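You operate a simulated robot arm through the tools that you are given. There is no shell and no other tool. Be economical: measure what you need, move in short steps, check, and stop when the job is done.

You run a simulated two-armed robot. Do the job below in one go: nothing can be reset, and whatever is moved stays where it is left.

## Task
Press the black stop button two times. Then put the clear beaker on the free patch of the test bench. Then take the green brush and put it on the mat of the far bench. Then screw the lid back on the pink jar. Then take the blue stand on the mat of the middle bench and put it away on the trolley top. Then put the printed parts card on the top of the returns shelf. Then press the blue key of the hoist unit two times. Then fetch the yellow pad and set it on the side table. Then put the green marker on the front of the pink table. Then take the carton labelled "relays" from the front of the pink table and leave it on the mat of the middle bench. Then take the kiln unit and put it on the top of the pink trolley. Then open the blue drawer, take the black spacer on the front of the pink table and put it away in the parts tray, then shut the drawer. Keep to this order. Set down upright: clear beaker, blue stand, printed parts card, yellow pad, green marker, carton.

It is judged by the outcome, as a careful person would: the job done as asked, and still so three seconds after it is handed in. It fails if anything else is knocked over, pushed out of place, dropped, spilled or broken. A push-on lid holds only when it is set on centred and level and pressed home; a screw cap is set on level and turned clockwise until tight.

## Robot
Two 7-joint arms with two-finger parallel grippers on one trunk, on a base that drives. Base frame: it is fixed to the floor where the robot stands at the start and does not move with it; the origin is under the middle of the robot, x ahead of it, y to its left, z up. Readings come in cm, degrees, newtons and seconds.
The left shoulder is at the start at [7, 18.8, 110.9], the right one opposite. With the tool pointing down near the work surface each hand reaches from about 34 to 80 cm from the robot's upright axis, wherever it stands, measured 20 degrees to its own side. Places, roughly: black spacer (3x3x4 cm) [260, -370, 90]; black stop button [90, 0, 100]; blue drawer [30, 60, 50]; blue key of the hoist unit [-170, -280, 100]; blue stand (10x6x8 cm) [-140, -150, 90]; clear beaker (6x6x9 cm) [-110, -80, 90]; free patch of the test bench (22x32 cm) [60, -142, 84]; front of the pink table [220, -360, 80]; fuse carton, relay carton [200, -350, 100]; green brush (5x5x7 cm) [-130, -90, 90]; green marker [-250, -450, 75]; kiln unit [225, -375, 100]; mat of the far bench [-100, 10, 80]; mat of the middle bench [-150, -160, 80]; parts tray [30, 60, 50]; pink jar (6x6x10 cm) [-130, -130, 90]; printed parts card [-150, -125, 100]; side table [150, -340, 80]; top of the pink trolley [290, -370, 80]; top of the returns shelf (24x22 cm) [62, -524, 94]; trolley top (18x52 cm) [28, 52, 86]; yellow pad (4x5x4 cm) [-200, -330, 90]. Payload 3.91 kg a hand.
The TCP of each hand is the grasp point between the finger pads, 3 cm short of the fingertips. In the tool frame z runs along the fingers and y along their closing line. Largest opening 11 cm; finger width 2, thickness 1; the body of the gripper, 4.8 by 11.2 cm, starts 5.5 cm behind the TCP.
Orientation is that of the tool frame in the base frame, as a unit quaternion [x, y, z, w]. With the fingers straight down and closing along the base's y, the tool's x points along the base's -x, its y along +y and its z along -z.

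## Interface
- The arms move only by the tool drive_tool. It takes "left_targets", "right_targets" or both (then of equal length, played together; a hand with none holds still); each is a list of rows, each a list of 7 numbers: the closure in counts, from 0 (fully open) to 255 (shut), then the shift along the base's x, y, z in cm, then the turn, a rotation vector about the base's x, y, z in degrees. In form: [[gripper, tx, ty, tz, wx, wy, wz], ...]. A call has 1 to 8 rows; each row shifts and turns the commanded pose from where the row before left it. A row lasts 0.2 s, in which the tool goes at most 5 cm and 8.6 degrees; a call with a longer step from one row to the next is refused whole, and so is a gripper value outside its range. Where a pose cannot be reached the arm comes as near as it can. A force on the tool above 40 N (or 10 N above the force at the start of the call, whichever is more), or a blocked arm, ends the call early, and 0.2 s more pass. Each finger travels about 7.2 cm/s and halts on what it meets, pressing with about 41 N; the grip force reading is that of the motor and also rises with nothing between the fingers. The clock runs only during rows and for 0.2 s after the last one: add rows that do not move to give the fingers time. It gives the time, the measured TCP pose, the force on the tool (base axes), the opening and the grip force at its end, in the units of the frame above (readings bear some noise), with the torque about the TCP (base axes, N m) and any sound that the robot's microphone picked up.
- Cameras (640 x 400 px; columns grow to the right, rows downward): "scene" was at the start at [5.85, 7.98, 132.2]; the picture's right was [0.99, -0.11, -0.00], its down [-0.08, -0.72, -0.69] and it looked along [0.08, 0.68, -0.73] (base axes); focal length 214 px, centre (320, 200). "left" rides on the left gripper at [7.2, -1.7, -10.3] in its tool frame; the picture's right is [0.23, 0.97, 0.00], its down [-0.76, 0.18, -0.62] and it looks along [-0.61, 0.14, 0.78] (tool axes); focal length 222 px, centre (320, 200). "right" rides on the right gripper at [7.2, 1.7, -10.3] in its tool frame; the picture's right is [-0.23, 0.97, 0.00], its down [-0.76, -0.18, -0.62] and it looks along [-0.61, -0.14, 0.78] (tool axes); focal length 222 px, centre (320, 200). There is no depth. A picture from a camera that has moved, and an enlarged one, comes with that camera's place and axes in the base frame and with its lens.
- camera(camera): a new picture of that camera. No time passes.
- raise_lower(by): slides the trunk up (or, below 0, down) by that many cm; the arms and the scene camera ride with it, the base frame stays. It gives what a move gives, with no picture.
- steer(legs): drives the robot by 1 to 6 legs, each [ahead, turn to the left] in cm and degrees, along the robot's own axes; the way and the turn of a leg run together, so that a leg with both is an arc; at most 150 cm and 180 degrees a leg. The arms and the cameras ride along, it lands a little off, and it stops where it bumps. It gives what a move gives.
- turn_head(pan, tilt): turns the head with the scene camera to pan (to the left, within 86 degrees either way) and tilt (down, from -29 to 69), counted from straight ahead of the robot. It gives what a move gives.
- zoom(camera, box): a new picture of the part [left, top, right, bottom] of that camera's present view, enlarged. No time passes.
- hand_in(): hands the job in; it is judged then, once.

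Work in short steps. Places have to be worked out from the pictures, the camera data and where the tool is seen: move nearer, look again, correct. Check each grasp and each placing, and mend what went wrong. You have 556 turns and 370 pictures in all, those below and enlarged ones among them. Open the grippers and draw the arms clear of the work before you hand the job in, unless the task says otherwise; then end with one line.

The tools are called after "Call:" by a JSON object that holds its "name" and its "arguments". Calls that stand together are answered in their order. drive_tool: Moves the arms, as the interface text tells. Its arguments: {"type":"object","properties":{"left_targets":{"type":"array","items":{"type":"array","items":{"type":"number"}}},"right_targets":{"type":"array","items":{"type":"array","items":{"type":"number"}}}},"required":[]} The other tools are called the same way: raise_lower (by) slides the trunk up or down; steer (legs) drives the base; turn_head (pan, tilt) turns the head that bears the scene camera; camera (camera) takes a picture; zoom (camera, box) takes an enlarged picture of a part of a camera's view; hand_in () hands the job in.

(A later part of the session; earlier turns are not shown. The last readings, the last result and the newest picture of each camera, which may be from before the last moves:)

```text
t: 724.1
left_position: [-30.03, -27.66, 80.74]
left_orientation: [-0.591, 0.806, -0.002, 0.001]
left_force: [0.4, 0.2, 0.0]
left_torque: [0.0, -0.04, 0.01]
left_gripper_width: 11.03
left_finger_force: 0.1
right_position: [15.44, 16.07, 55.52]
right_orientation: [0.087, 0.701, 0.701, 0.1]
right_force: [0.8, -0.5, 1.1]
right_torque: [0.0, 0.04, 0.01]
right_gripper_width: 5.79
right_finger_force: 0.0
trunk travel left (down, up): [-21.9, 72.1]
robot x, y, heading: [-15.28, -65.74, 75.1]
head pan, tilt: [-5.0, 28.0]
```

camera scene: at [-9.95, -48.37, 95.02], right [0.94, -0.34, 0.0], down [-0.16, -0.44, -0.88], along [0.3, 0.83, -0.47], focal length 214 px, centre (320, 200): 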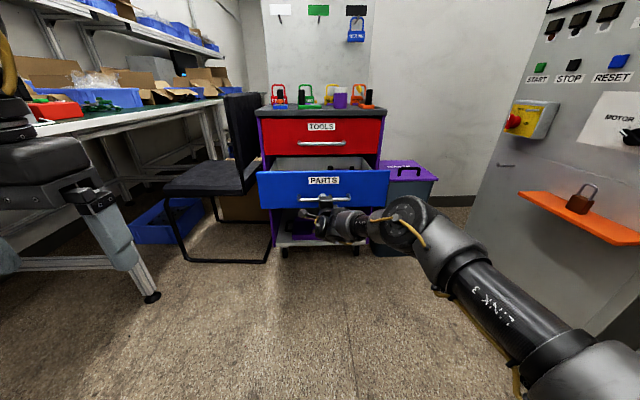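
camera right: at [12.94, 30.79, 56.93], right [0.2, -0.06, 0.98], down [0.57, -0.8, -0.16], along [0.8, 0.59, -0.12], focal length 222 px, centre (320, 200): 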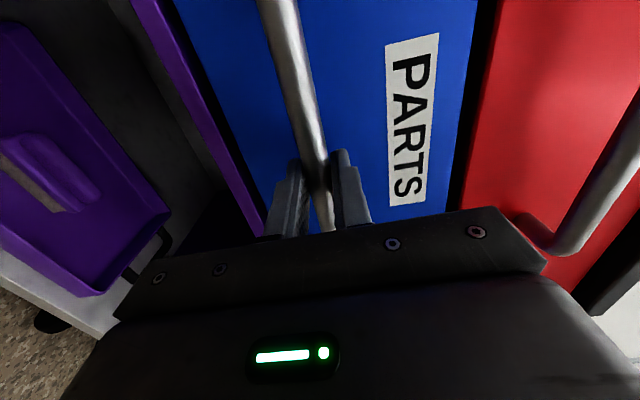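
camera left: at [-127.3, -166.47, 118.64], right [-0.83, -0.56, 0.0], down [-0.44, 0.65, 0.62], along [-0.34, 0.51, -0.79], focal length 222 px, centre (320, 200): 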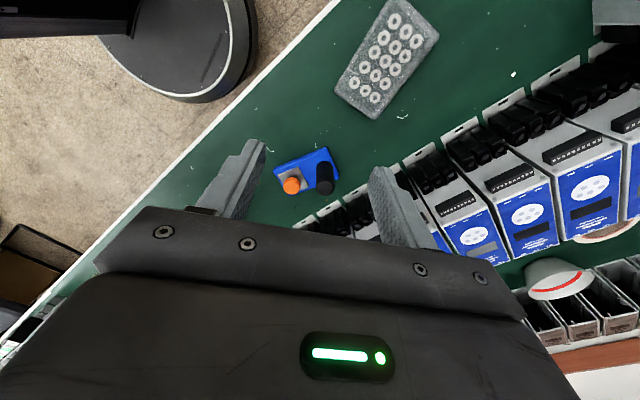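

Released. I back off 12 cm, raise the trunk, and look at the drawer's inside.

Call:
{"name": "steer", "arguments": {"legs": [[-12, 0]]}}

Call:
{"name": "raise_lower", "arguments": {"by": 40}}

Call:
{"name": "turn_head", "arguments": {"pan": -5, "tilt": 35}}

Call:
{"name": "zoom", "arguments": {"camera": "scene", "box": [220, 120, 420, 270]}}

```text
t: 725.3
left_position: [-33.14, -39.12, 80.77]
left_orientation: [-0.592, 0.806, -0.001, 0.001]
left_force: [0.3, 0.0, 0.6]
left_torque: [0.0, -0.01, -0.02]
left_gripper_width: 10.97
left_finger_force: 0.1
right_position: [12.25, 4.48, 55.6]
right_orientation: [0.087, 0.7, 0.702, 0.1]
right_force: [0.0, 0.0, 0.9]
right_torque: [0.0, 0.01, 0.0]
right_gripper_width: 5.82
right_finger_force: 0.1
trunk travel left (down, up): [-21.9, 72.1]
robot x, y, heading: [-18.67, -76.98, 75.1]
head pan, tilt: [-5.0, 28.0]
```

```text
t: 729.1
left_position: [-33.22, -39.09, 120.75]
left_orientation: [-0.591, 0.806, -0.002, 0.001]
left_force: [-0.4, 0.5, 0.3]
left_torque: [0.02, 0.0, 0.02]
left_gripper_width: 11.01
left_finger_force: 0.1
right_position: [12.21, 4.46, 95.46]
right_orientation: [0.086, 0.701, 0.701, 0.1]
right_force: [-0.3, 0.3, -0.3]
right_torque: [0.0, -0.01, 0.0]
right_gripper_width: 5.84
right_finger_force: 0.0
trunk travel left (down, up): [-61.9, 32.1]
robot x, y, heading: [-18.61, -77.13, 74.8]
head pan, tilt: [-5.0, 28.0]
```

```text
t: 729.8
left_position: [-33.16, -39.1, 120.68]
left_orientation: [-0.591, 0.807, -0.001, 0.001]
left_force: [-0.3, 0.4, -0.6]
left_torque: [-0.01, 0.02, 0.04]
left_gripper_width: 11.02
left_finger_force: 0.0
right_position: [12.25, 4.49, 95.51]
right_orientation: [0.086, 0.7, 0.702, 0.101]
right_force: [-0.4, 1.3, -1.0]
right_torque: [0.03, 0.0, -0.04]
right_gripper_width: 5.81
right_finger_force: 0.1
trunk travel left (down, up): [-61.9, 32.1]
robot x, y, heading: [-18.53, -76.85, 74.8]
head pan, tilt: [-5.0, 35.0]
```

```text
2.67 times, centred on (320, 195) of scene
camera zoom: at [-14.28, -64.05, 133.93], right [0.94, -0.34, 0.0], down [-0.2, -0.54, -0.82], along [0.28, 0.77, -0.57], focal length 572 px, centre (320, 213)
```

zoom: 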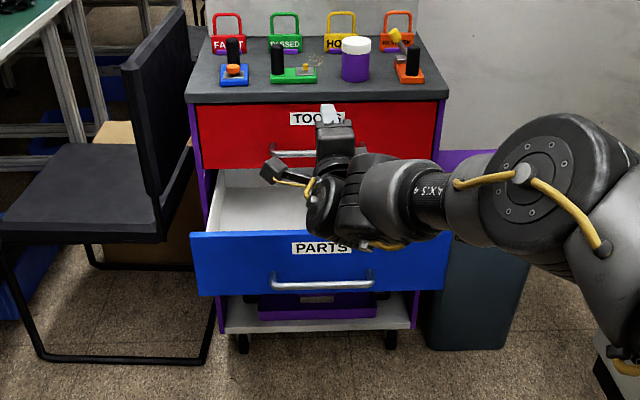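

The drawer is well open. I fold the hand back to pointing down, and look at the inside once the arm's out of the way.

Call:
{"name": "drive_tool", "arguments": {"right_targets": [[0, -0.8, -2.5, 1, -7.9, 2.15, 0], [0, -0.8, -2.5, 1, -7.9, 2.15, 0], [0, -0.8, -2.5, 1, -7.9, 2.15, 0], [0, -0.8, -2.5, 1, -7.9, 2.15, 0], [0, -0.8, -2.5, 1, -7.9, 2.15, 0], [0, -0.8, -2.5, 1, -7.9, 2.15, 0], [0, -0.8, -3, 1, -7.9, 2.15, 0], [0, -0.8, -3, 1, -7.9, 2.15, 0]]}}

Call:
{"name": "drive_tool", "arguments": {"right_targets": [[0, 0, -3, 1, -7.9, 2.15, 4], [0, 0, -3, 1, -7.9, 2.15, 4], [0, 0, 0, 1, -7.9, 2.15, 4], [0, 0, 0, 0, 0, 0, 8], [0, 0, 0, 0, 0, 0, 8], [0, 2, 0, 0, 0, 0, 8], [0, 2, 0, 0, 0, 0, 8], [0, 2, 0, 0, 0, 0, 8]]}}

Call:
{"name": "zoom", "arguments": {"camera": "scene", "box": [240, 140, 400, 260]}}

```text
t: 731.6
left_position: [-33.23, -39.16, 120.77]
left_orientation: [-0.592, 0.806, -0.001, 0.001]
left_force: [-0.1, 0.3, -0.6]
left_torque: [-0.03, 0.02, -0.03]
left_gripper_width: 11.02
left_finger_force: 0.0
right_position: [5.86, -16.66, 103.63]
right_orientation: [0.12, 0.97, 0.211, 0.029]
right_force: [-0.3, -0.7, -0.8]
right_torque: [-0.02, -0.02, -0.03]
right_gripper_width: 10.99
right_finger_force: 0.2
trunk travel left (down, up): [-61.9, 32.1]
robot x, y, heading: [-18.71, -77.12, 74.8]
head pan, tilt: [-5.0, 35.0]
```

```text
refused: row 1 steps farther than a row can; nothing moved
```

```text
3.33 times, centred on (320, 200) of scene
camera zoom: at [-14.31, -64.12, 133.93], right [0.94, -0.34, 0.0], down [-0.2, -0.54, -0.82], along [0.28, 0.77, -0.57], focal length 715 px, centre (320, 200)
```

zoom: 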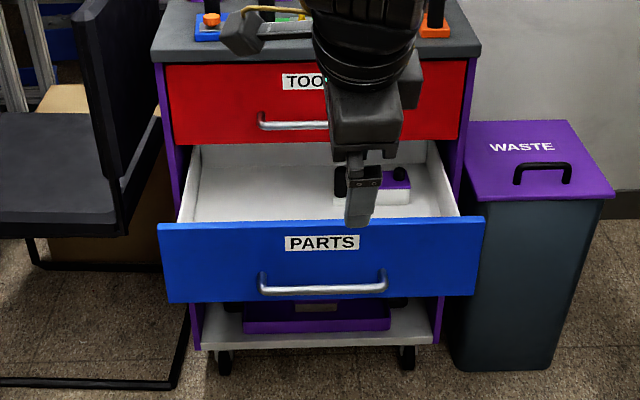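

Call:
{"name": "drive_tool", "arguments": {"right_targets": [[0, 0, -3, 1, -7.9, 2.15, 0], [0, 0, -3, 1, -7.9, 2.15, 0], [0, 0, 0, 1, -7.9, 2.15, 0], [0, 0, 0, 0, 0, 0, 8], [0, 2, 0, 0, 0, 0, 8], [0, 3, 0, 0, 0, 0, 8], [0, 3, 0, 0, 0, 0, 8], [0, 3, 0, 0, 0, 0, 8]]}}

Call:
{"name": "zoom", "arguments": {"camera": "scene", "box": [240, 140, 400, 260]}}

```text
t: 733.4
left_position: [-33.02, -39.13, 120.79]
left_orientation: [-0.591, 0.806, -0.001, 0.0]
left_force: [0.0, 0.3, 0.2]
left_torque: [-0.03, 0.04, -0.03]
left_gripper_width: 11.01
left_finger_force: 0.1
right_position: [16.84, -22.49, 106.59]
right_orientation: [-0.224, 0.975, 0.001, -0.002]
right_force: [0.6, 0.6, 0.0]
right_torque: [0.0, 0.02, 0.01]
right_gripper_width: 11.0
right_finger_force: 0.1
trunk travel left (down, up): [-61.9, 32.1]
robot x, y, heading: [-18.53, -77.4, 74.7]
head pan, tilt: [-5.0, 35.0]
```

```text
3.33 times, centred on (320, 200) of scene
camera zoom: at [-14.16, -64.08, 133.92], right [0.94, -0.34, 0.0], down [-0.2, -0.54, -0.82], along [0.28, 0.77, -0.57], focal length 715 px, centre (320, 200)
```

zoom: 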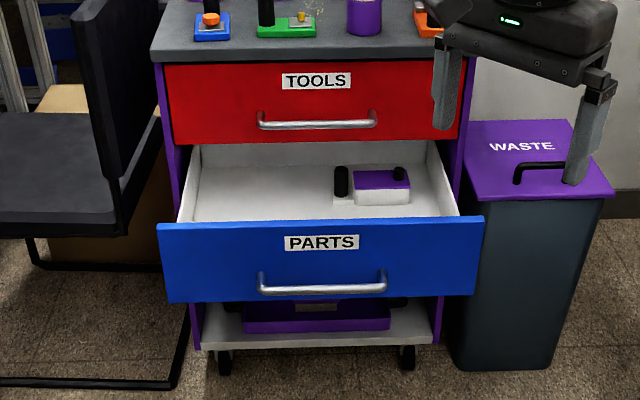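

The drawer interior (parts tray) is mostly free. Now I go for the black spacer on the pink table.

Call:
{"name": "steer", "arguments": {"legs": [[0, 175], [104, 0], [0, 14.5], [140, 0], [0, 33.5], [102, 0]]}}

Call:
{"name": "steer", "arguments": {"legs": [[0, 54], [125, 0], [128, 0], [0, 83]]}}

Call:
{"name": "turn_head", "arguments": {"pan": 0, "tilt": 40}}

Call:
{"name": "camera", "arguments": {"camera": "scene"}}

```text
t: 759.8
left_position: [18.47, -420.03, 120.65]
left_orientation: [0.525, 0.851, -0.002, -0.001]
left_force: [0.2, 0.0, 0.2]
left_torque: [0.0, 0.0, 0.02]
left_gripper_width: 10.99
left_finger_force: 0.0
right_position: [-5.8, -466.76, 106.43]
right_orientation: [0.819, 0.574, 0.002, 0.001]
right_force: [0.9, 0.3, -1.0]
right_torque: [-0.03, -0.01, 0.02]
right_gripper_width: 10.99
right_finger_force: 0.1
trunk travel left (down, up): [-61.9, 32.1]
robot x, y, heading: [-18.55, -403.49, -61.0]
head pan, tilt: [-5.0, 35.0]
```

```text
t: 778.2
left_position: [217.73, -392.89, 120.6]
left_orientation: [-0.6, 0.8, -0.001, 0.002]
left_force: [-0.6, -0.6, -1.1]
left_torque: [-0.01, 0.0, 0.01]
left_gripper_width: 11.02
left_finger_force: 0.1
right_position: [267.42, -375.23, 106.5]
right_orientation: [-0.234, 0.972, 0.002, -0.001]
right_force: [-0.6, -0.2, -0.5]
right_torque: [-0.02, -0.02, 0.03]
right_gripper_width: 11.01
right_finger_force: 0.0
trunk travel left (down, up): [-61.9, 32.1]
robot x, y, heading: [233.49, -431.06, 76.1]
head pan, tilt: [-5.0, 35.0]
```

```text
t: 778.8
left_position: [217.67, -392.73, 120.75]
left_orientation: [-0.6, 0.8, -0.002, 0.001]
left_force: [-0.3, -0.2, -0.3]
left_torque: [-0.01, -0.02, -0.02]
left_gripper_width: 11.0
left_finger_force: 0.0
right_position: [267.27, -375.16, 106.53]
right_orientation: [-0.235, 0.972, 0.001, -0.001]
right_force: [-0.7, -0.4, 0.4]
right_torque: [0.0, 0.0, -0.02]
right_gripper_width: 11.03
right_finger_force: 0.1
trunk travel left (down, up): [-61.9, 32.1]
robot x, y, heading: [232.83, -430.78, 76.1]
head pan, tilt: [0.0, 40.0]
```

```text
101 pictures are left
camera scene: at [236.28, -417.41, 133.17], right [0.97, -0.24, 0.0], down [-0.15, -0.62, -0.77], along [0.18, 0.74, -0.64], focal length 214 px, centre (320, 200)
```

scene: 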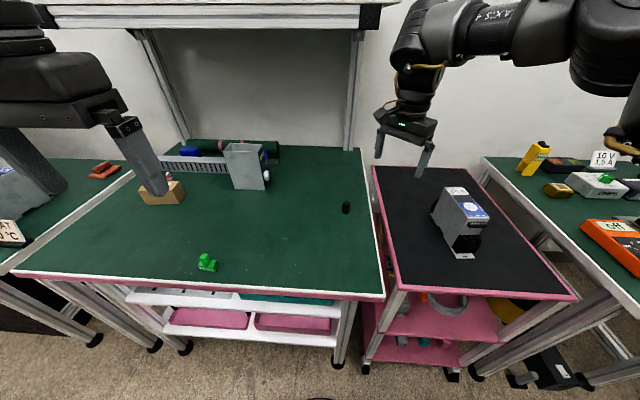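

Spacer at about [256.5, -370]. I drive 5 cm ahead and bring the right hand above it.

Call:
{"name": "steer", "arguments": {"legs": [[5, 0]]}}

Call:
{"name": "drive_tool", "arguments": {"right_targets": [[40, -4, 0, 0, 0, 0, 0], [80, -4, 0, 0, 0, 0, 0], [110, -3.8, 0.3, -1, 0, 0, 0], [110, 0, 0, -3, 0, 0, 0], [110, 0, 0, -3, 0, 0, 0], [110, 0, 0, 0, 0, 0, 0]]}}

Call:
{"name": "camera", "arguments": {"camera": "right"}}

Call:
{"name": "zoom", "arguments": {"camera": "scene", "box": [290, 140, 410, 250]}}

```text
t: 779.8
left_position: [218.57, -388.84, 121.01]
left_orientation: [-0.599, 0.801, 0.003, 0.004]
left_force: [-0.9, -1.2, -0.8]
left_torque: [0.06, 0.0, -0.03]
left_gripper_width: 10.98
left_finger_force: 0.0
right_position: [268.32, -371.09, 107.07]
right_orientation: [-0.235, 0.972, 0.005, 0.0]
right_force: [-0.8, -1.7, 0.1]
right_torque: [0.07, -0.04, 0.02]
right_gripper_width: 10.99
right_finger_force: 0.1
trunk travel left (down, up): [-61.9, 32.1]
robot x, y, heading: [234.22, -425.54, 76.4]
head pan, tilt: [0.0, 40.0]
```

```text
t: 781.2
left_position: [218.76, -388.22, 120.74]
left_orientation: [-0.601, 0.799, -0.001, 0.002]
left_force: [-0.7, -0.1, -0.3]
left_torque: [0.02, -0.02, 0.02]
left_gripper_width: 11.01
left_finger_force: 0.0
right_position: [256.58, -370.22, 99.53]
right_orientation: [-0.234, 0.972, 0.001, 0.0]
right_force: [0.5, 1.0, 0.2]
right_torque: [0.02, 0.02, -0.01]
right_gripper_width: 6.28
right_finger_force: 0.1
trunk travel left (down, up): [-61.9, 32.1]
robot x, y, heading: [234.57, -425.88, 76.0]
head pan, tilt: [0.0, 40.0]
```

```text
100 pictures are left
camera right: at [249.38, -372.05, 109.83], right [-0.24, 0.97, 0.0], down [0.76, 0.19, 0.62], along [0.6, 0.15, -0.78], focal length 222 px, centre (320, 200)
```

right: 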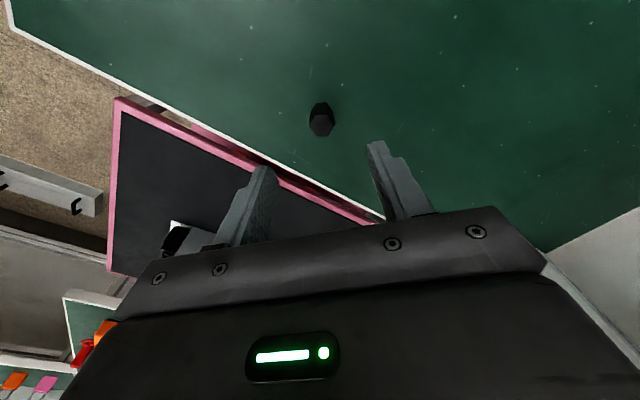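

```text
3.64 times, centred on (350, 195) of scene
camera zoom: at [237.4, -412.66, 133.17], right [0.97, -0.24, 0.0], down [-0.15, -0.62, -0.77], along [0.18, 0.74, -0.64], focal length 780 px, centre (211, 218)
```

zoom: 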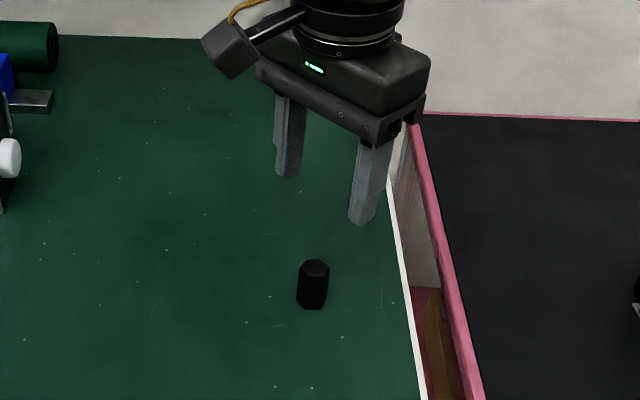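

Exactly on axis. I descend to z 89 and close.

Call:
{"name": "drive_tool", "arguments": {"right_targets": [[110, 0, 0, -3.5, 0, 0, 0], [110, 0, 0, -3.5, 0, 0, 0], [110, 0, 0, -3.3, 0, 0, 0], [110, 0, 0, 0, 0, 0, 0], [180, 0, 0, 0, 0, 0, 0], [230, 0, 0, 0, 0, 0, 0], [230, 0, 0, 0, 0, 0, 0]]}}

Call:
{"name": "drive_tool", "arguments": {"right_targets": [[230, 0, 0, 2, 0, 0, 0], [230, 0, 0, 4, 0, 0, 0], [230, 0, 0, 4, 0, 0, 0], [230, 0, -1, 4, 0, 0, 0], [230, 0, -4, 3, 0, 0, 0], [230, 0, -4, 1, 0, 0, 0], [230, 0, -4, 0, 0, 0, 0]]}}

Call:
{"name": "zoom", "arguments": {"camera": "right", "box": [240, 80, 400, 230]}}

```text
t: 782.8
left_position: [218.82, -388.1, 120.74]
left_orientation: [-0.6, 0.8, 0.0, 0.002]
left_force: [0.2, 0.3, 0.4]
left_torque: [-0.02, 0.0, -0.02]
left_gripper_width: 10.98
left_finger_force: 0.0
right_position: [256.67, -370.05, 89.19]
right_orientation: [-0.234, 0.972, 0.002, 0.0]
right_force: [-0.1, 0.2, 0.4]
right_torque: [-0.02, -0.05, -0.02]
right_gripper_width: 2.13
right_finger_force: 40.9
trunk travel left (down, up): [-61.9, 32.1]
robot x, y, heading: [234.33, -425.73, 76.1]
head pan, tilt: [0.0, 40.0]
```

```text
t: 784.4
left_position: [219.05, -388.08, 120.63]
left_orientation: [-0.6, 0.8, 0.0, 0.001]
left_force: [0.3, -1.0, -0.2]
left_torque: [0.02, 0.02, -0.04]
left_gripper_width: 10.98
left_finger_force: 0.1
right_position: [256.76, -383.32, 107.11]
right_orientation: [-0.234, 0.972, 0.002, -0.001]
right_force: [-0.3, 0.7, -1.1]
right_torque: [0.02, 0.01, -0.03]
right_gripper_width: 1.99
right_finger_force: 41.2
trunk travel left (down, up): [-61.9, 32.1]
robot x, y, heading: [234.41, -425.69, 75.8]
head pan, tilt: [0.0, 40.0]
```

```text
2.67 times, centred on (320, 155) of right
camera zoom: at [249.5, -385.21, 117.53], right [-0.24, 0.97, 0.0], down [0.76, 0.19, 0.62], along [0.6, 0.15, -0.78], focal length 592 px, centre (320, 320)
```

zoom: 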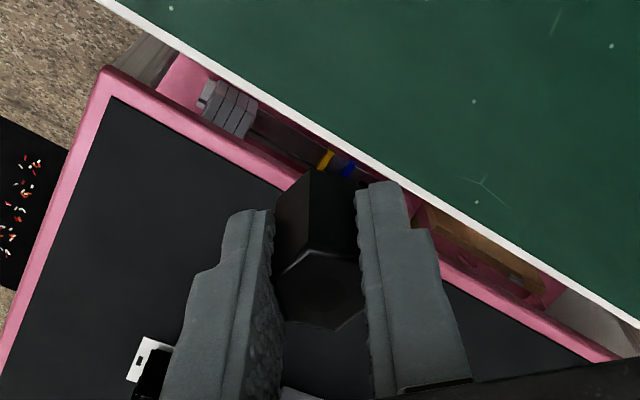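

Spacer held. I drive back to the open drawer.

Call:
{"name": "steer", "arguments": {"legs": [[-14, 0], [0, 97], [125, 0], [125, 0], [0, -57], [100, 0]]}}

Call:
{"name": "steer", "arguments": {"legs": [[0, -28.5], [76, 0], [76, 0], [0, -13], [90, 0]]}}

Call:
{"name": "turn_head", "arguments": {"pan": -5, "tilt": 35}}

Call:
{"name": "camera", "arguments": {"camera": "scene"}}

```text
t: 808.9
left_position: [-98.64, -301.89, 120.66]
left_orientation: [0.839, -0.545, 0.0, -0.001]
left_force: [-0.4, 0.1, 0.7]
left_torque: [0.02, -0.02, -0.02]
left_gripper_width: 10.97
left_finger_force: 0.0
right_position: [-72.89, -273.73, 107.17]
right_orientation: [-0.555, 0.832, 0.002, -0.001]
right_force: [0.7, 0.6, -0.8]
right_torque: [0.02, -0.03, -0.01]
right_gripper_width: 1.98
right_finger_force: 40.9
trunk travel left (down, up): [-61.9, 32.1]
robot x, y, heading: [-62.66, -320.28, 116.5]
head pan, tilt: [0.0, 40.0]
```

```text
t: 823.3
left_position: [-48.6, -43.65, 120.64]
left_orientation: [-0.591, 0.807, -0.001, 0.003]
left_force: [-0.4, 0.4, 0.6]
left_torque: [0.02, -0.01, 0.01]
left_gripper_width: 11.0
left_finger_force: 0.1
right_position: [-10.56, -39.53, 107.15]
right_orientation: [-0.224, 0.975, 0.002, 0.0]
right_force: [0.9, 0.5, -0.2]
right_torque: [0.0, -0.01, 0.01]
right_gripper_width: 1.97
right_finger_force: 41.2
trunk travel left (down, up): [-61.9, 32.1]
robot x, y, heading: [-33.94, -81.7, 74.9]
head pan, tilt: [0.0, 40.0]
```

```text
t: 824.0
left_position: [-48.5, -43.67, 120.8]
left_orientation: [-0.591, 0.807, 0.0, 0.002]
left_force: [-0.5, -0.4, -0.9]
left_torque: [-0.01, 0.0, -0.02]
left_gripper_width: 11.01
left_finger_force: 0.1
right_position: [-10.5, -39.49, 107.25]
right_orientation: [-0.224, 0.974, 0.002, -0.001]
right_force: [-1.4, 0.9, -0.9]
right_torque: [-0.01, 0.01, -0.02]
right_gripper_width: 1.95
right_finger_force: 41.0
trunk travel left (down, up): [-61.9, 32.1]
robot x, y, heading: [-33.64, -81.67, 74.9]
head pan, tilt: [-5.0, 35.0]
```

```text
97 pictures are left
camera scene: at [-29.58, -68.56, 133.92], right [0.94, -0.34, 0.0], down [-0.2, -0.54, -0.82], along [0.28, 0.77, -0.57], focal length 214 px, centre (320, 200)
```

scene: 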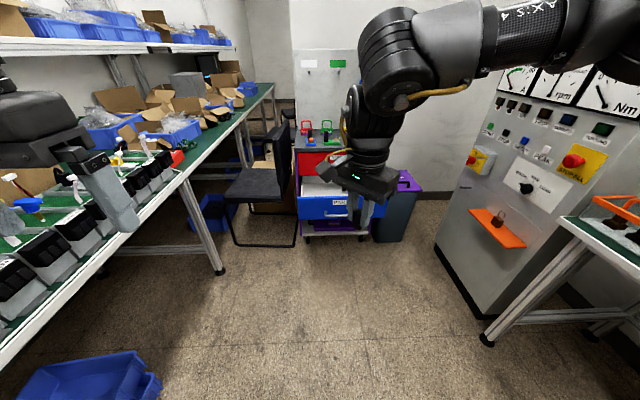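

Call:
{"name": "steer", "arguments": {"legs": [[0, -4], [58, 0], [0, 4]]}}

Call:
{"name": "turn_head", "arguments": {"pan": -5, "tilt": 50}}

Call:
{"name": "camera", "arguments": {"camera": "scene"}}

Call:
{"name": "camera", "arguments": {"camera": "right"}}

```text
t: 828.2
left_position: [-29.47, 10.76, 120.81]
left_orientation: [-0.592, 0.806, 0.0, 0.0]
left_force: [-1.0, -0.7, -0.2]
left_torque: [0.02, 0.0, 0.01]
left_gripper_width: 11.0
left_finger_force: 0.0
right_position: [8.37, 14.93, 107.06]
right_orientation: [-0.224, 0.975, 0.003, -0.002]
right_force: [-0.1, -0.7, -0.2]
right_torque: [0.02, -0.01, -0.01]
right_gripper_width: 1.97
right_finger_force: 40.5
trunk travel left (down, up): [-61.9, 32.1]
robot x, y, heading: [-15.07, -27.0, 75.1]
head pan, tilt: [-5.0, 35.0]
```

```text
t: 828.9
left_position: [-29.68, 10.63, 120.74]
left_orientation: [-0.591, 0.806, -0.001, 0.002]
left_force: [0.4, -0.5, -0.2]
left_torque: [0.03, 0.06, -0.01]
left_gripper_width: 10.99
left_finger_force: 0.0
right_position: [8.3, 14.91, 107.24]
right_orientation: [-0.223, 0.975, 0.002, -0.001]
right_force: [0.4, -0.4, 0.4]
right_torque: [-0.01, 0.03, 0.03]
right_gripper_width: 1.96
right_finger_force: 41.2
trunk travel left (down, up): [-61.9, 32.1]
robot x, y, heading: [-15.41, -27.56, 74.9]
head pan, tilt: [-5.0, 50.0]
```

```text
96 pictures are left
camera scene: at [-11.18, -15.14, 131.75], right [0.94, -0.34, 0.0], down [-0.26, -0.72, -0.64], along [0.22, 0.6, -0.77], focal length 214 px, centre (320, 200)
```

scene: 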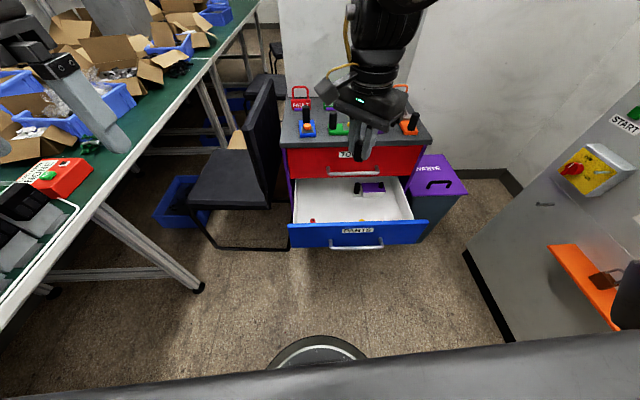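

```text
95 pictures are left
camera right: at [0.93, 13.15, 117.48], right [-0.22, 0.98, 0.0], down [0.76, 0.17, 0.62], along [0.61, 0.14, -0.78], focal length 222 px, centre (320, 200)
```

right: 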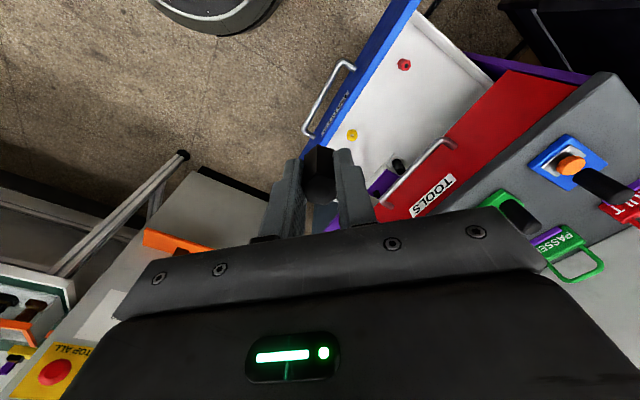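

Call:
{"name": "zoom", "arguments": {"camera": "scene", "box": [275, 140, 435, 260]}}

```text
3.33 times, centred on (355, 200) of scene
camera zoom: at [-11.18, -15.14, 131.75], right [0.94, -0.34, 0.0], down [-0.26, -0.72, -0.64], along [0.22, 0.6, -0.77], focal length 715 px, centre (203, 200)
```

zoom: 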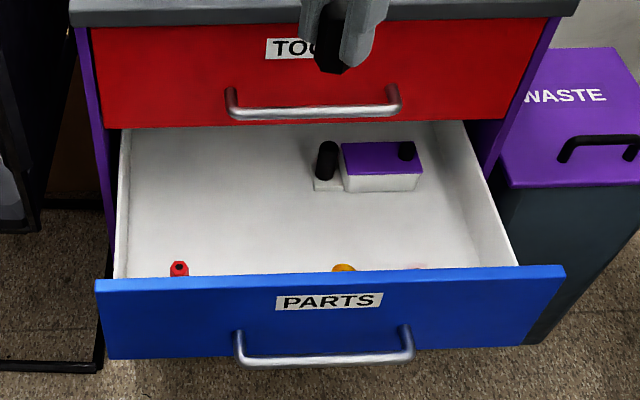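

Inside I see free floor between the red and yellow parts. I move 8 cm closer, square the hand, and go above about [13, 31.5].

Call:
{"name": "steer", "arguments": {"legs": [[8, 0]]}}

Call:
{"name": "drive_tool", "arguments": {"right_targets": [[230, 0.4, 1.4, 0, 0, 0, 8], [230, 0.4, 1.5, 0, 0, 0, 8], [230, 0.4, 1.5, 0, 0, 0, 8], [230, 0.4, 1.5, 0, 0, 0, 8], [230, 0.5, 1.5, 0, 0, 0, 8], [230, 0.5, 1.5, 0, 0, 0, 8]]}}

Call:
{"name": "camera", "arguments": {"camera": "right"}}

Call:
{"name": "zoom", "arguments": {"camera": "scene", "box": [255, 110, 435, 260]}}

```text
t: 830.0
left_position: [-27.61, 18.33, 120.77]
left_orientation: [-0.592, 0.806, -0.001, 0.003]
left_force: [0.2, -0.2, 0.0]
left_torque: [0.01, 0.02, 0.03]
left_gripper_width: 11.01
left_finger_force: 0.1
right_position: [10.28, 22.47, 107.17]
right_orientation: [-0.224, 0.975, 0.003, -0.001]
right_force: [0.4, -0.9, 0.1]
right_torque: [0.0, 0.0, 0.0]
right_gripper_width: 2.0
right_finger_force: 41.3
trunk travel left (down, up): [-61.9, 32.1]
robot x, y, heading: [-12.85, -19.79, 74.8]
head pan, tilt: [-5.0, 50.0]
```

```text
t: 831.4
left_position: [-27.64, 18.49, 120.79]
left_orientation: [-0.592, 0.806, 0.0, 0.003]
left_force: [-0.6, -0.3, 0.3]
left_torque: [0.02, -0.01, 0.0]
left_gripper_width: 11.0
left_finger_force: 0.1
right_position: [10.09, 29.72, 106.59]
right_orientation: [-0.6, 0.8, 0.002, -0.001]
right_force: [0.0, -1.5, -0.5]
right_torque: [0.0, 0.01, -0.01]
right_gripper_width: 1.96
right_finger_force: 40.9
right hand out of reach, approached as far as the arm can: row 6
trunk travel left (down, up): [-61.9, 32.1]
robot x, y, heading: [-12.94, -19.44, 74.7]
head pan, tilt: [-5.0, 50.0]
```

```text
93 pictures are left
camera right: at [6.46, 23.16, 116.88], right [-0.87, 0.49, 0.0], down [0.39, 0.68, 0.62], along [0.3, 0.54, -0.78], focal length 222 px, centre (320, 200)
```

right: 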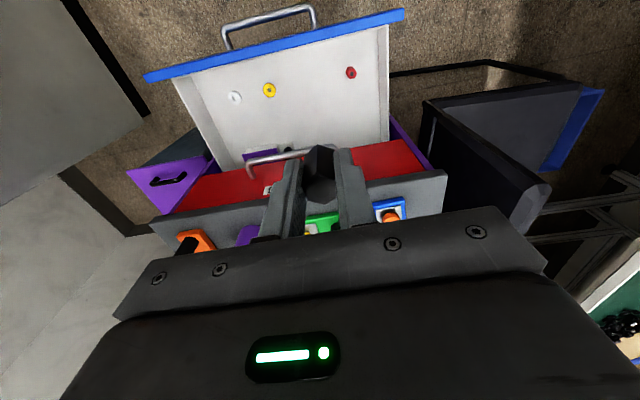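

```text
2.67 times, centred on (345, 185) of scene
camera zoom: at [-9.14, -7.42, 131.75], right [0.94, -0.34, 0.0], down [-0.26, -0.72, -0.64], along [0.22, 0.6, -0.77], focal length 572 px, centre (253, 240)
```

zoom: 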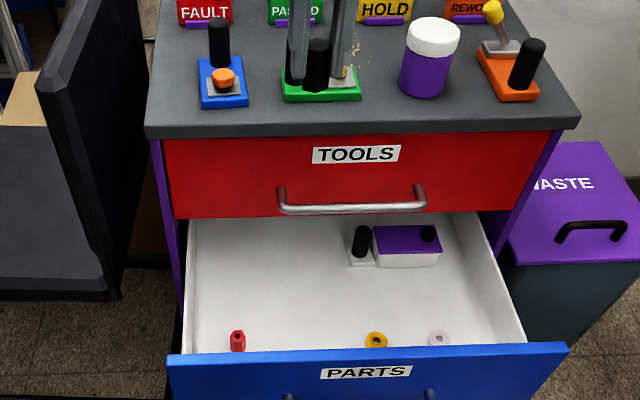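

Directly below the hand is free drawer floor between the red and yellow spacers. I lower the trunk 40 cm.

Call:
{"name": "raise_lower", "arguments": {"by": -40}}

Call:
{"name": "camera", "arguments": {"camera": "right"}}

Call:
{"name": "camera", "arguments": {"camera": "scene"}}

```text
t: 835.2
left_position: [-27.57, 18.43, 80.72]
left_orientation: [-0.591, 0.807, -0.001, 0.001]
left_force: [0.0, 0.0, 0.2]
left_torque: [-0.02, -0.03, 0.02]
left_gripper_width: 10.98
left_finger_force: 0.1
right_position: [10.14, 29.68, 66.66]
right_orientation: [-0.599, 0.8, 0.003, -0.001]
right_force: [0.6, 1.0, -0.6]
right_torque: [0.03, -0.01, 0.0]
right_gripper_width: 1.96
right_finger_force: 41.0
trunk travel left (down, up): [-21.9, 72.1]
robot x, y, heading: [-13.03, -19.11, 74.8]
head pan, tilt: [-5.0, 50.0]
```

```text
91 pictures are left
camera right: at [6.5, 23.13, 76.87], right [-0.87, 0.49, 0.01], down [0.39, 0.68, 0.62], along [0.3, 0.54, -0.78], focal length 222 px, centre (320, 200)
```

right: 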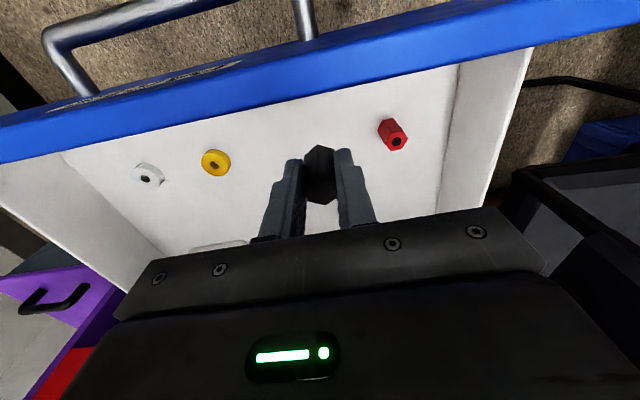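

```text
90 pictures are left
camera scene: at [-9.05, -7.44, 91.75], right [0.94, -0.34, 0.0], down [-0.26, -0.72, -0.64], along [0.22, 0.6, -0.77], focal length 214 px, centre (320, 200)
```

scene: 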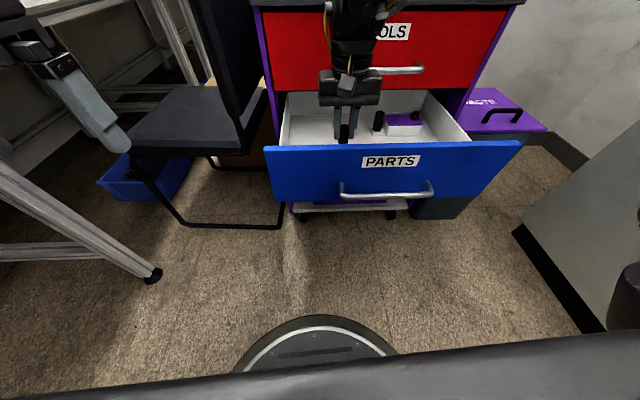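

The red part's top is at about z 56, so the floor is near 52. I shift 2 cm inwards and lower in stages.

Call:
{"name": "drive_tool", "arguments": {"right_targets": [[230, 1.0, 1.2, -1, 0, 0, 0], [230, 0.3, 1.0, -2, 0, 0, 0], [230, 0, 0, -2.5, 0, 0, 0], [230, 0, 0, -2.5, 0, 0, 0], [230, 0, 0, -1, 0, 0, 0]]}}

Call:
{"name": "camera", "arguments": {"camera": "right"}}

```text
t: 836.4
left_position: [-27.55, 18.44, 80.69]
left_orientation: [-0.591, 0.806, -0.001, 0.002]
left_force: [-0.4, -0.7, 0.8]
left_torque: [0.01, 0.0, 0.0]
left_gripper_width: 11.03
left_finger_force: 0.0
right_position: [9.97, 30.98, 57.27]
right_orientation: [-0.6, 0.8, 0.002, -0.001]
right_force: [0.8, 0.5, 0.5]
right_torque: [-0.03, 0.0, -0.03]
right_gripper_width: 1.99
right_finger_force: 41.2
right hand out of reach, approached as far as the arm can: row 1, 2
trunk travel left (down, up): [-21.9, 72.1]
robot x, y, heading: [-12.74, -19.58, 74.9]
head pan, tilt: [-5.0, 50.0]
```

```text
89 pictures are left
camera right: at [6.39, 24.35, 67.59], right [-0.87, 0.49, 0.01], down [0.39, 0.68, 0.62], along [0.3, 0.54, -0.78], focal length 222 px, centre (320, 200)
```

right: 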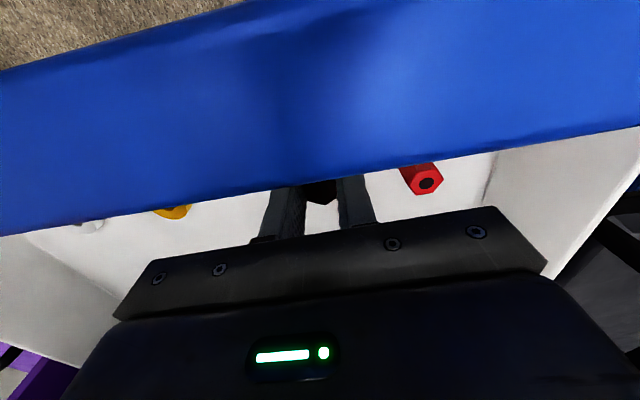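

Still clear. I lower in 0.5 cm steps to feel the drawer floor.

Call:
{"name": "drive_tool", "arguments": {"right_targets": [[230, 0, 0, -0.6, 0, 0, 0], [230, 0, 0, -0.6, 0, 0, 0], [230, 0, 0, -0.5, 0, 0, 0], [230, 0, 0, -0.5, 0, 0, 0]]}}

Call:
{"name": "drive_tool", "arguments": {"right_targets": [[230, 0, 0, -0.5, 0, 0, 0], [230, 0, 0, -0.5, 0, 0, 0], [230, 0, 0, -0.4, 0, 0, 0]]}}

```text
t: 837.4
left_position: [-27.58, 18.4, 80.83]
left_orientation: [-0.592, 0.806, -0.001, 0.003]
left_force: [0.7, -0.6, 0.2]
left_torque: [0.01, 0.03, 0.01]
left_gripper_width: 11.02
left_finger_force: 0.1
right_position: [10.1, 30.94, 55.42]
right_orientation: [-0.599, 0.801, 0.003, -0.001]
right_force: [-0.1, -3.1, 14.3]
right_torque: [-0.64, 0.72, 0.08]
right_gripper_width: 1.98
right_finger_force: 40.8
trunk travel left (down, up): [-21.9, 72.1]
robot x, y, heading: [-13.02, -19.18, 75.1]
head pan, tilt: [-5.0, 50.0]
```

```text
t: 838.0
left_position: [-27.55, 18.38, 80.78]
left_orientation: [-0.591, 0.806, -0.001, 0.003]
left_force: [0.0, 0.1, -0.1]
left_torque: [-0.06, 0.01, 0.01]
left_gripper_width: 11.0
left_finger_force: 0.0
right_position: [10.2, 31.22, 54.93]
right_orientation: [-0.598, 0.801, 0.008, 0.005]
right_force: [0.8, 0.0, 20.1]
right_torque: [-0.01, -0.15, -0.03]
right_gripper_width: 1.95
right_finger_force: 40.8
trunk travel left (down, up): [-21.9, 72.1]
robot x, y, heading: [-13.12, -19.84, 75.1]
head pan, tilt: [-5.0, 50.0]
stopped in row 2 (right hand): the force on the tool passed its limit at 45 N (the readings are from after the stop); the commanded pose is now the measured one
```

Floor reached. I ease up, open and rise.

Call:
{"name": "drive_tool", "arguments": {"right_targets": [[230, 0, 0, 0.3, 0, 0, 0], [180, 0, 0, 0, 0, 0, 0], [140, 0, 0, 0, 0, 0, 0], [140, 0, 0, 1.5, 0, 0, 0], [140, 0, 0, 3, 0, 0, 0], [140, 0, 0, 4, 0, 0, 0], [100, 0, 0, 4, 0, 0, 0]]}}

Call:
{"name": "camera", "arguments": {"camera": "right"}}

Call:
{"name": "camera", "arguments": {"camera": "scene"}}

```text
t: 839.6
left_position: [-27.56, 18.52, 80.79]
left_orientation: [-0.591, 0.807, 0.0, 0.002]
left_force: [0.9, 0.1, 0.2]
left_torque: [0.0, 0.01, 0.01]
left_gripper_width: 10.98
left_finger_force: 0.1
right_position: [9.64, 30.52, 67.25]
right_orientation: [-0.598, 0.801, 0.006, 0.001]
right_force: [0.5, 0.2, 0.2]
right_torque: [0.01, 0.02, 0.0]
right_gripper_width: 6.69
right_finger_force: 0.0
right hand out of reach, approached as far as the arm can: row 7
trunk travel left (down, up): [-21.9, 72.1]
robot x, y, heading: [-13.02, -19.38, 75.0]
head pan, tilt: [-5.0, 50.0]
```

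```text
88 pictures are left
camera right: at [5.92, 24.02, 77.57], right [-0.87, 0.5, 0.01], down [0.39, 0.67, 0.63], along [0.3, 0.55, -0.78], focal length 222 px, centre (320, 200)
```

right: 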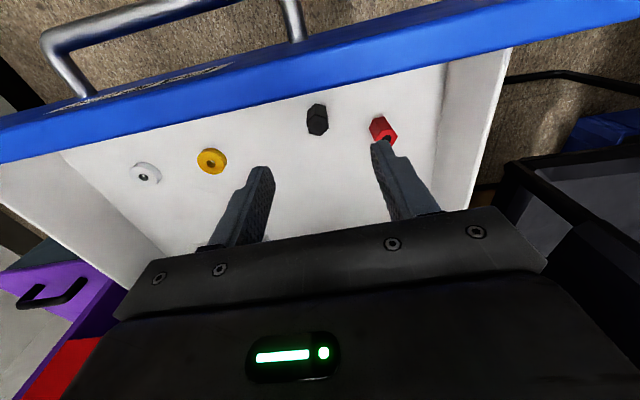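

```text
87 pictures are left
camera scene: at [-9.08, -7.48, 91.75], right [0.94, -0.34, 0.0], down [-0.26, -0.72, -0.64], along [0.22, 0.6, -0.77], focal length 214 px, centre (320, 200)
```

scene: 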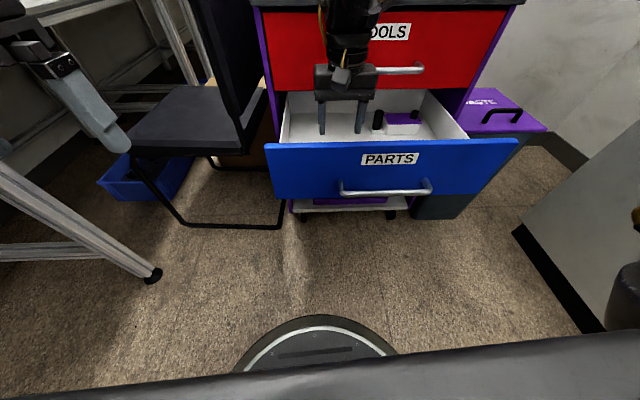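

The black spacer is in the tray beside the red one. I raise clear, back off 24 cm, and prepare to push the drawer shut.

Call:
{"name": "raise_lower", "arguments": {"by": 12}}

Call:
{"name": "steer", "arguments": {"legs": [[-27, 0]]}}

Call:
{"name": "raise_lower", "arguments": {"by": -12}}

Call:
{"name": "drive_tool", "arguments": {"right_targets": [[255, 2.8, -0.7, -2, 0, 0, 0], [255, 2.8, -0.7, -3, 0, 0, 0], [255, 2.5, -0.6, -3, 0, 0, 0], [255, 0, 0, -3, 0, 0, 0], [255, 0, 0, 0, 0, 0, 0]]}}

Call:
{"name": "turn_head", "arguments": {"pan": -5, "tilt": 35}}

Call:
{"name": "camera", "arguments": {"camera": "scene"}}

```text
t: 841.1
left_position: [-27.49, 18.49, 92.66]
left_orientation: [-0.591, 0.807, -0.001, 0.002]
left_force: [0.3, -0.9, -0.3]
left_torque: [0.0, -0.05, -0.02]
left_gripper_width: 10.99
left_finger_force: 0.0
right_position: [9.71, 30.8, 79.3]
right_orientation: [-0.598, 0.802, 0.007, 0.001]
right_force: [0.7, 0.6, 0.3]
right_torque: [0.03, -0.02, -0.01]
right_gripper_width: 6.69
right_finger_force: 0.0
trunk travel left (down, up): [-33.9, 60.1]
robot x, y, heading: [-13.39, -19.54, 75.0]
head pan, tilt: [-5.0, 50.0]
```

```text
t: 843.0
left_position: [-34.69, -7.81, 92.71]
left_orientation: [-0.592, 0.806, 0.0, 0.003]
left_force: [0.6, 0.1, 0.2]
left_torque: [0.01, -0.02, 0.01]
left_gripper_width: 11.0
left_finger_force: 0.2
right_position: [2.45, 4.45, 79.33]
right_orientation: [-0.598, 0.801, 0.006, 0.002]
right_force: [0.3, -0.4, -0.7]
right_torque: [-0.01, -0.01, 0.0]
right_gripper_width: 6.72
right_finger_force: 0.1
trunk travel left (down, up): [-33.9, 60.1]
robot x, y, heading: [-19.79, -45.74, 75.2]
head pan, tilt: [-5.0, 50.0]
```

```text
t: 844.5
left_position: [-34.71, -7.89, 80.77]
left_orientation: [-0.592, 0.806, -0.001, 0.002]
left_force: [-0.1, 0.0, -0.7]
left_torque: [-0.03, 0.04, 0.0]
left_gripper_width: 11.02
left_finger_force: 0.1
right_position: [2.53, 4.43, 67.32]
right_orientation: [-0.598, 0.802, 0.007, 0.002]
right_force: [-0.1, -0.7, 0.3]
right_torque: [0.04, 0.01, 0.02]
right_gripper_width: 6.68
right_finger_force: 0.1
trunk travel left (down, up): [-21.9, 72.1]
robot x, y, heading: [-19.89, -45.76, 74.9]
head pan, tilt: [-5.0, 50.0]
```

```text
t: 845.7
left_position: [-34.7, -7.73, 80.72]
left_orientation: [-0.592, 0.806, -0.001, 0.002]
left_force: [-0.7, 0.2, -0.6]
left_torque: [0.02, 0.0, -0.01]
left_gripper_width: 11.0
left_finger_force: 0.0
right_position: [6.55, 0.27, 55.72]
right_orientation: [-0.598, 0.802, 0.006, 0.0]
right_force: [0.3, -1.1, 0.4]
right_torque: [-0.01, 0.01, -0.01]
right_gripper_width: 0.0
right_finger_force: 38.1
right hand out of reach, approached as far as the arm can: row 1, 2, 3
trunk travel left (down, up): [-21.9, 72.1]
robot x, y, heading: [-20.21, -45.66, 74.9]
head pan, tilt: [-5.0, 50.0]
```

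```text
t: 846.5
left_position: [-34.68, -7.74, 80.73]
left_orientation: [-0.592, 0.806, 0.0, 0.001]
left_force: [0.9, -0.3, 0.7]
left_torque: [-0.01, -0.03, 0.01]
left_gripper_width: 11.01
left_finger_force: 0.0
right_position: [6.64, 0.1, 55.69]
right_orientation: [-0.598, 0.802, 0.007, 0.001]
right_force: [-0.3, -0.6, 0.3]
right_torque: [0.03, -0.01, 0.04]
right_gripper_width: 0.02
right_finger_force: 37.7
trunk travel left (down, up): [-21.9, 72.1]
robot x, y, heading: [-20.15, -45.93, 74.7]
head pan, tilt: [-5.0, 35.0]
```

```text
86 pictures are left
camera scene: at [-15.74, -32.66, 93.92], right [0.94, -0.34, 0.0], down [-0.2, -0.54, -0.82], along [0.28, 0.77, -0.57], focal length 214 px, centre (320, 200)
```

scene: 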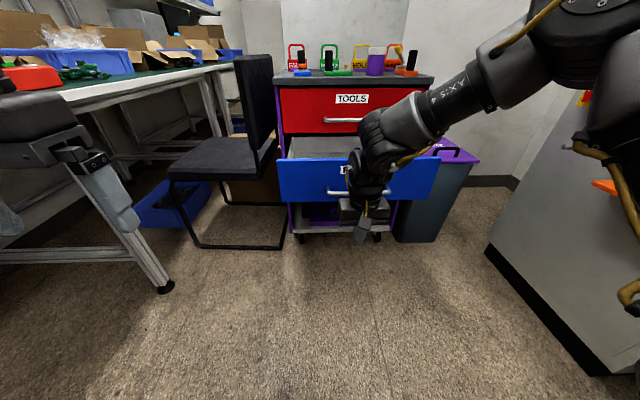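

A downward hand would foul the upper handle when closed, so I'll push with the hand horizontal. I back off 15 cm and tilt the hand forward.

Call:
{"name": "steer", "arguments": {"legs": [[-15, 0]]}}

Call:
{"name": "drive_tool", "arguments": {"right_targets": [[255, 1, 2, 0, 8, -2.15, 0], [255, 1, 2, 0, 8, -2.15, 0], [255, 1, 2, 0, 8, -2.15, 0], [255, 1, 2, 0, 8, -2.15, 0], [255, 1, 2, 0, 8, -2.15, 0], [255, 1, 2, 0, 8, -2.15, 0], [255, 1, 2, 0, 8, -2.15, 0], [255, 1, 2, 0, 8, -2.15, 0]]}}

Call:
{"name": "drive_tool", "arguments": {"right_targets": [[255, 1, 1, 1, 8, -2.15, 0], [255, 1, 1, 1, 8, -2.15, 0], [255, 1, 1, 1, 7, -1.8, 0], [255, 0, 0, 1, 0, 0, 0]]}}

Call:
{"name": "zoom", "arguments": {"camera": "scene", "box": [230, 90, 430, 240]}}

Call:
{"name": "camera", "arguments": {"camera": "right"}}

```text
t: 847.9
left_position: [-38.57, -22.2, 80.75]
left_orientation: [-0.592, 0.806, 0.0, 0.003]
left_force: [0.5, 0.1, -0.1]
left_torque: [0.01, 0.04, 0.0]
left_gripper_width: 10.98
left_finger_force: 0.1
right_position: [2.67, -14.22, 55.73]
right_orientation: [-0.597, 0.802, 0.007, 0.001]
right_force: [-0.4, -0.3, 0.6]
right_torque: [0.01, 0.02, 0.03]
right_gripper_width: 0.01
right_finger_force: 37.7
trunk travel left (down, up): [-21.9, 72.1]
robot x, y, heading: [-23.65, -60.07, 74.9]
head pan, tilt: [-5.0, 35.0]
```

```text
t: 849.7
left_position: [-38.5, -22.27, 80.78]
left_orientation: [-0.593, 0.806, -0.002, 0.002]
left_force: [-1.1, 0.1, -0.8]
left_torque: [-0.04, 0.02, -0.01]
left_gripper_width: 11.0
left_finger_force: 0.1
right_position: [9.27, 0.97, 55.77]
right_orientation: [-0.498, 0.669, 0.343, 0.433]
right_force: [0.4, 0.4, 0.6]
right_torque: [0.03, -0.02, 0.01]
right_gripper_width: 0.0
right_finger_force: 37.9
right hand out of reach, approached as far as the arm can: row 6, 7, 8
trunk travel left (down, up): [-21.9, 72.1]
robot x, y, heading: [-23.94, -60.33, 74.9]
head pan, tilt: [-5.0, 35.0]
```

```text
t: 850.7
left_position: [-38.54, -22.19, 80.66]
left_orientation: [-0.592, 0.806, -0.001, 0.002]
left_force: [0.6, 0.7, 1.2]
left_torque: [-0.01, 0.0, 0.0]
left_gripper_width: 10.99
left_finger_force: 0.1
right_position: [11.63, 2.02, 65.7]
right_orientation: [-0.42, 0.564, 0.442, 0.558]
right_force: [0.0, -0.1, 0.7]
right_torque: [0.04, -0.05, 0.0]
right_gripper_width: 0.0
right_finger_force: 38.3
right hand out of reach, approached as far as the arm can: row 1, 2, 3, 4
trunk travel left (down, up): [-21.9, 72.1]
robot x, y, heading: [-23.53, -59.83, 75.1]
head pan, tilt: [-5.0, 35.0]
```

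```text
2.67 times, centred on (330, 165) of scene
camera zoom: at [-19.6, -46.99, 93.9], right [0.94, -0.34, 0.0], down [-0.2, -0.54, -0.82], along [0.28, 0.77, -0.57], focal length 572 px, centre (293, 293)
```

zoom: 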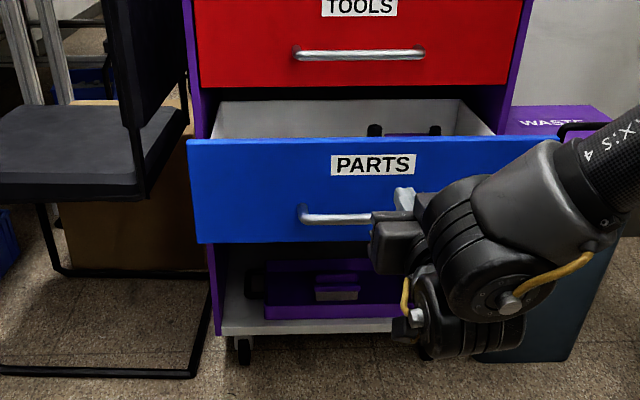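

```text
84 pictures are left
camera right: at [7.12, -7.63, 58.33], right [-0.94, 0.25, 0.25], down [0.03, -0.66, 0.75], along [0.35, 0.71, 0.61], focal length 222 px, centre (320, 200)
```

right: 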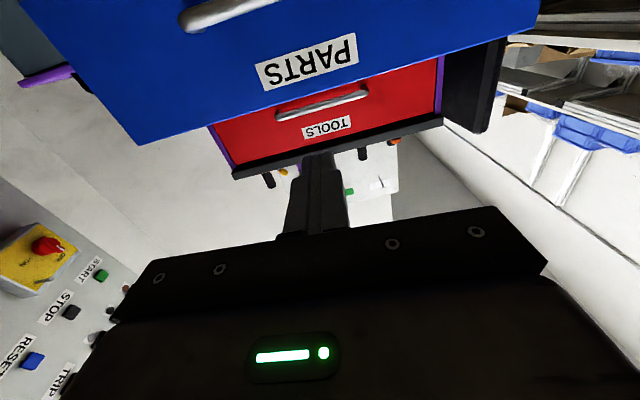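

The fist points straight at the panel centre; I lower the trunk 4.7 cm to hit above the handle, and drive forward in stages.

Call:
{"name": "raise_lower", "arguments": {"by": -4.7}}

Call:
{"name": "steer", "arguments": {"legs": [[15, 0]]}}

Call:
{"name": "zoom", "arguments": {"camera": "scene", "box": [230, 90, 430, 240]}}

```text
t: 851.5
left_position: [-38.5, -22.24, 76.08]
left_orientation: [-0.592, 0.806, -0.001, 0.001]
left_force: [0.1, 0.6, 0.2]
left_torque: [-0.02, 0.02, -0.04]
left_gripper_width: 10.98
left_finger_force: 0.1
right_position: [11.63, 1.86, 60.99]
right_orientation: [-0.419, 0.564, 0.44, 0.559]
right_force: [0.2, -0.3, 0.0]
right_torque: [0.02, 0.0, -0.04]
right_gripper_width: 0.03
right_finger_force: 37.7
trunk travel left (down, up): [-17.2, 76.8]
robot x, y, heading: [-23.61, -60.1, 75.1]
head pan, tilt: [-5.0, 35.0]
```

```text
t: 852.9
left_position: [-34.74, -7.71, 76.05]
left_orientation: [-0.592, 0.806, 0.0, 0.001]
left_force: [-0.3, 0.2, -0.5]
left_torque: [0.01, 0.0, 0.01]
left_gripper_width: 10.97
left_finger_force: 0.0
right_position: [15.57, 16.33, 61.03]
right_orientation: [-0.42, 0.564, 0.441, 0.558]
right_force: [0.0, -0.5, 0.4]
right_torque: [0.02, 0.02, 0.03]
right_gripper_width: 0.0
right_finger_force: 38.3
trunk travel left (down, up): [-17.2, 76.8]
robot x, y, heading: [-19.83, -45.84, 75.0]
head pan, tilt: [-5.0, 35.0]
```

```text
2.67 times, centred on (330, 165) of scene
camera zoom: at [-15.72, -32.58, 89.21], right [0.94, -0.34, 0.0], down [-0.2, -0.54, -0.82], along [0.28, 0.77, -0.57], focal length 572 px, centre (293, 293)
```

zoom: 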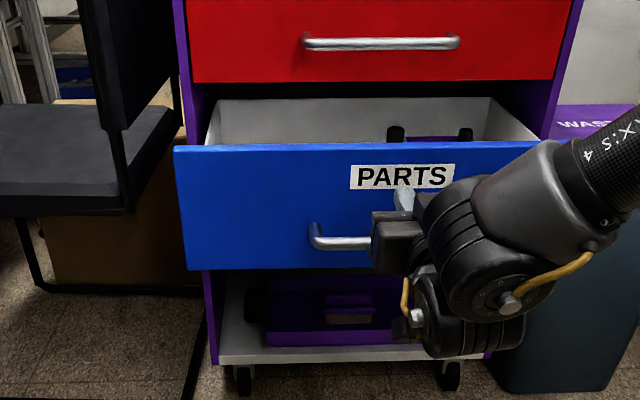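

Close to the panel now; I push on with 14 cm more.

Call:
{"name": "steer", "arguments": {"legs": [[14, 0]]}}

Call:
{"name": "zoom", "arguments": {"camera": "scene", "box": [230, 90, 430, 240]}}

```text
t: 854.2
left_position: [-30.99, 5.85, 75.96]
left_orientation: [-0.592, 0.806, -0.001, 0.002]
left_force: [0.7, 0.1, 0.1]
left_torque: [0.0, -0.02, 0.01]
left_gripper_width: 10.99
left_finger_force: 0.1
right_position: [19.18, 29.89, 60.96]
right_orientation: [-0.42, 0.564, 0.442, 0.557]
right_force: [-0.5, -0.5, 0.9]
right_torque: [0.01, -0.02, 0.0]
right_gripper_width: 0.01
right_finger_force: 37.7
trunk travel left (down, up): [-17.2, 76.8]
robot x, y, heading: [-16.35, -32.13, 75.0]
head pan, tilt: [-5.0, 35.0]
```

```text
2.67 times, centred on (330, 165) of scene
camera zoom: at [-12.05, -18.96, 89.21], right [0.94, -0.34, 0.0], down [-0.2, -0.54, -0.82], along [0.28, 0.77, -0.57], focal length 572 px, centre (293, 293)
```

zoom: 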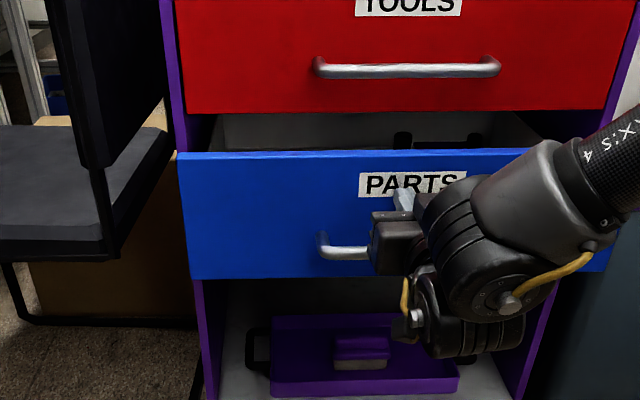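

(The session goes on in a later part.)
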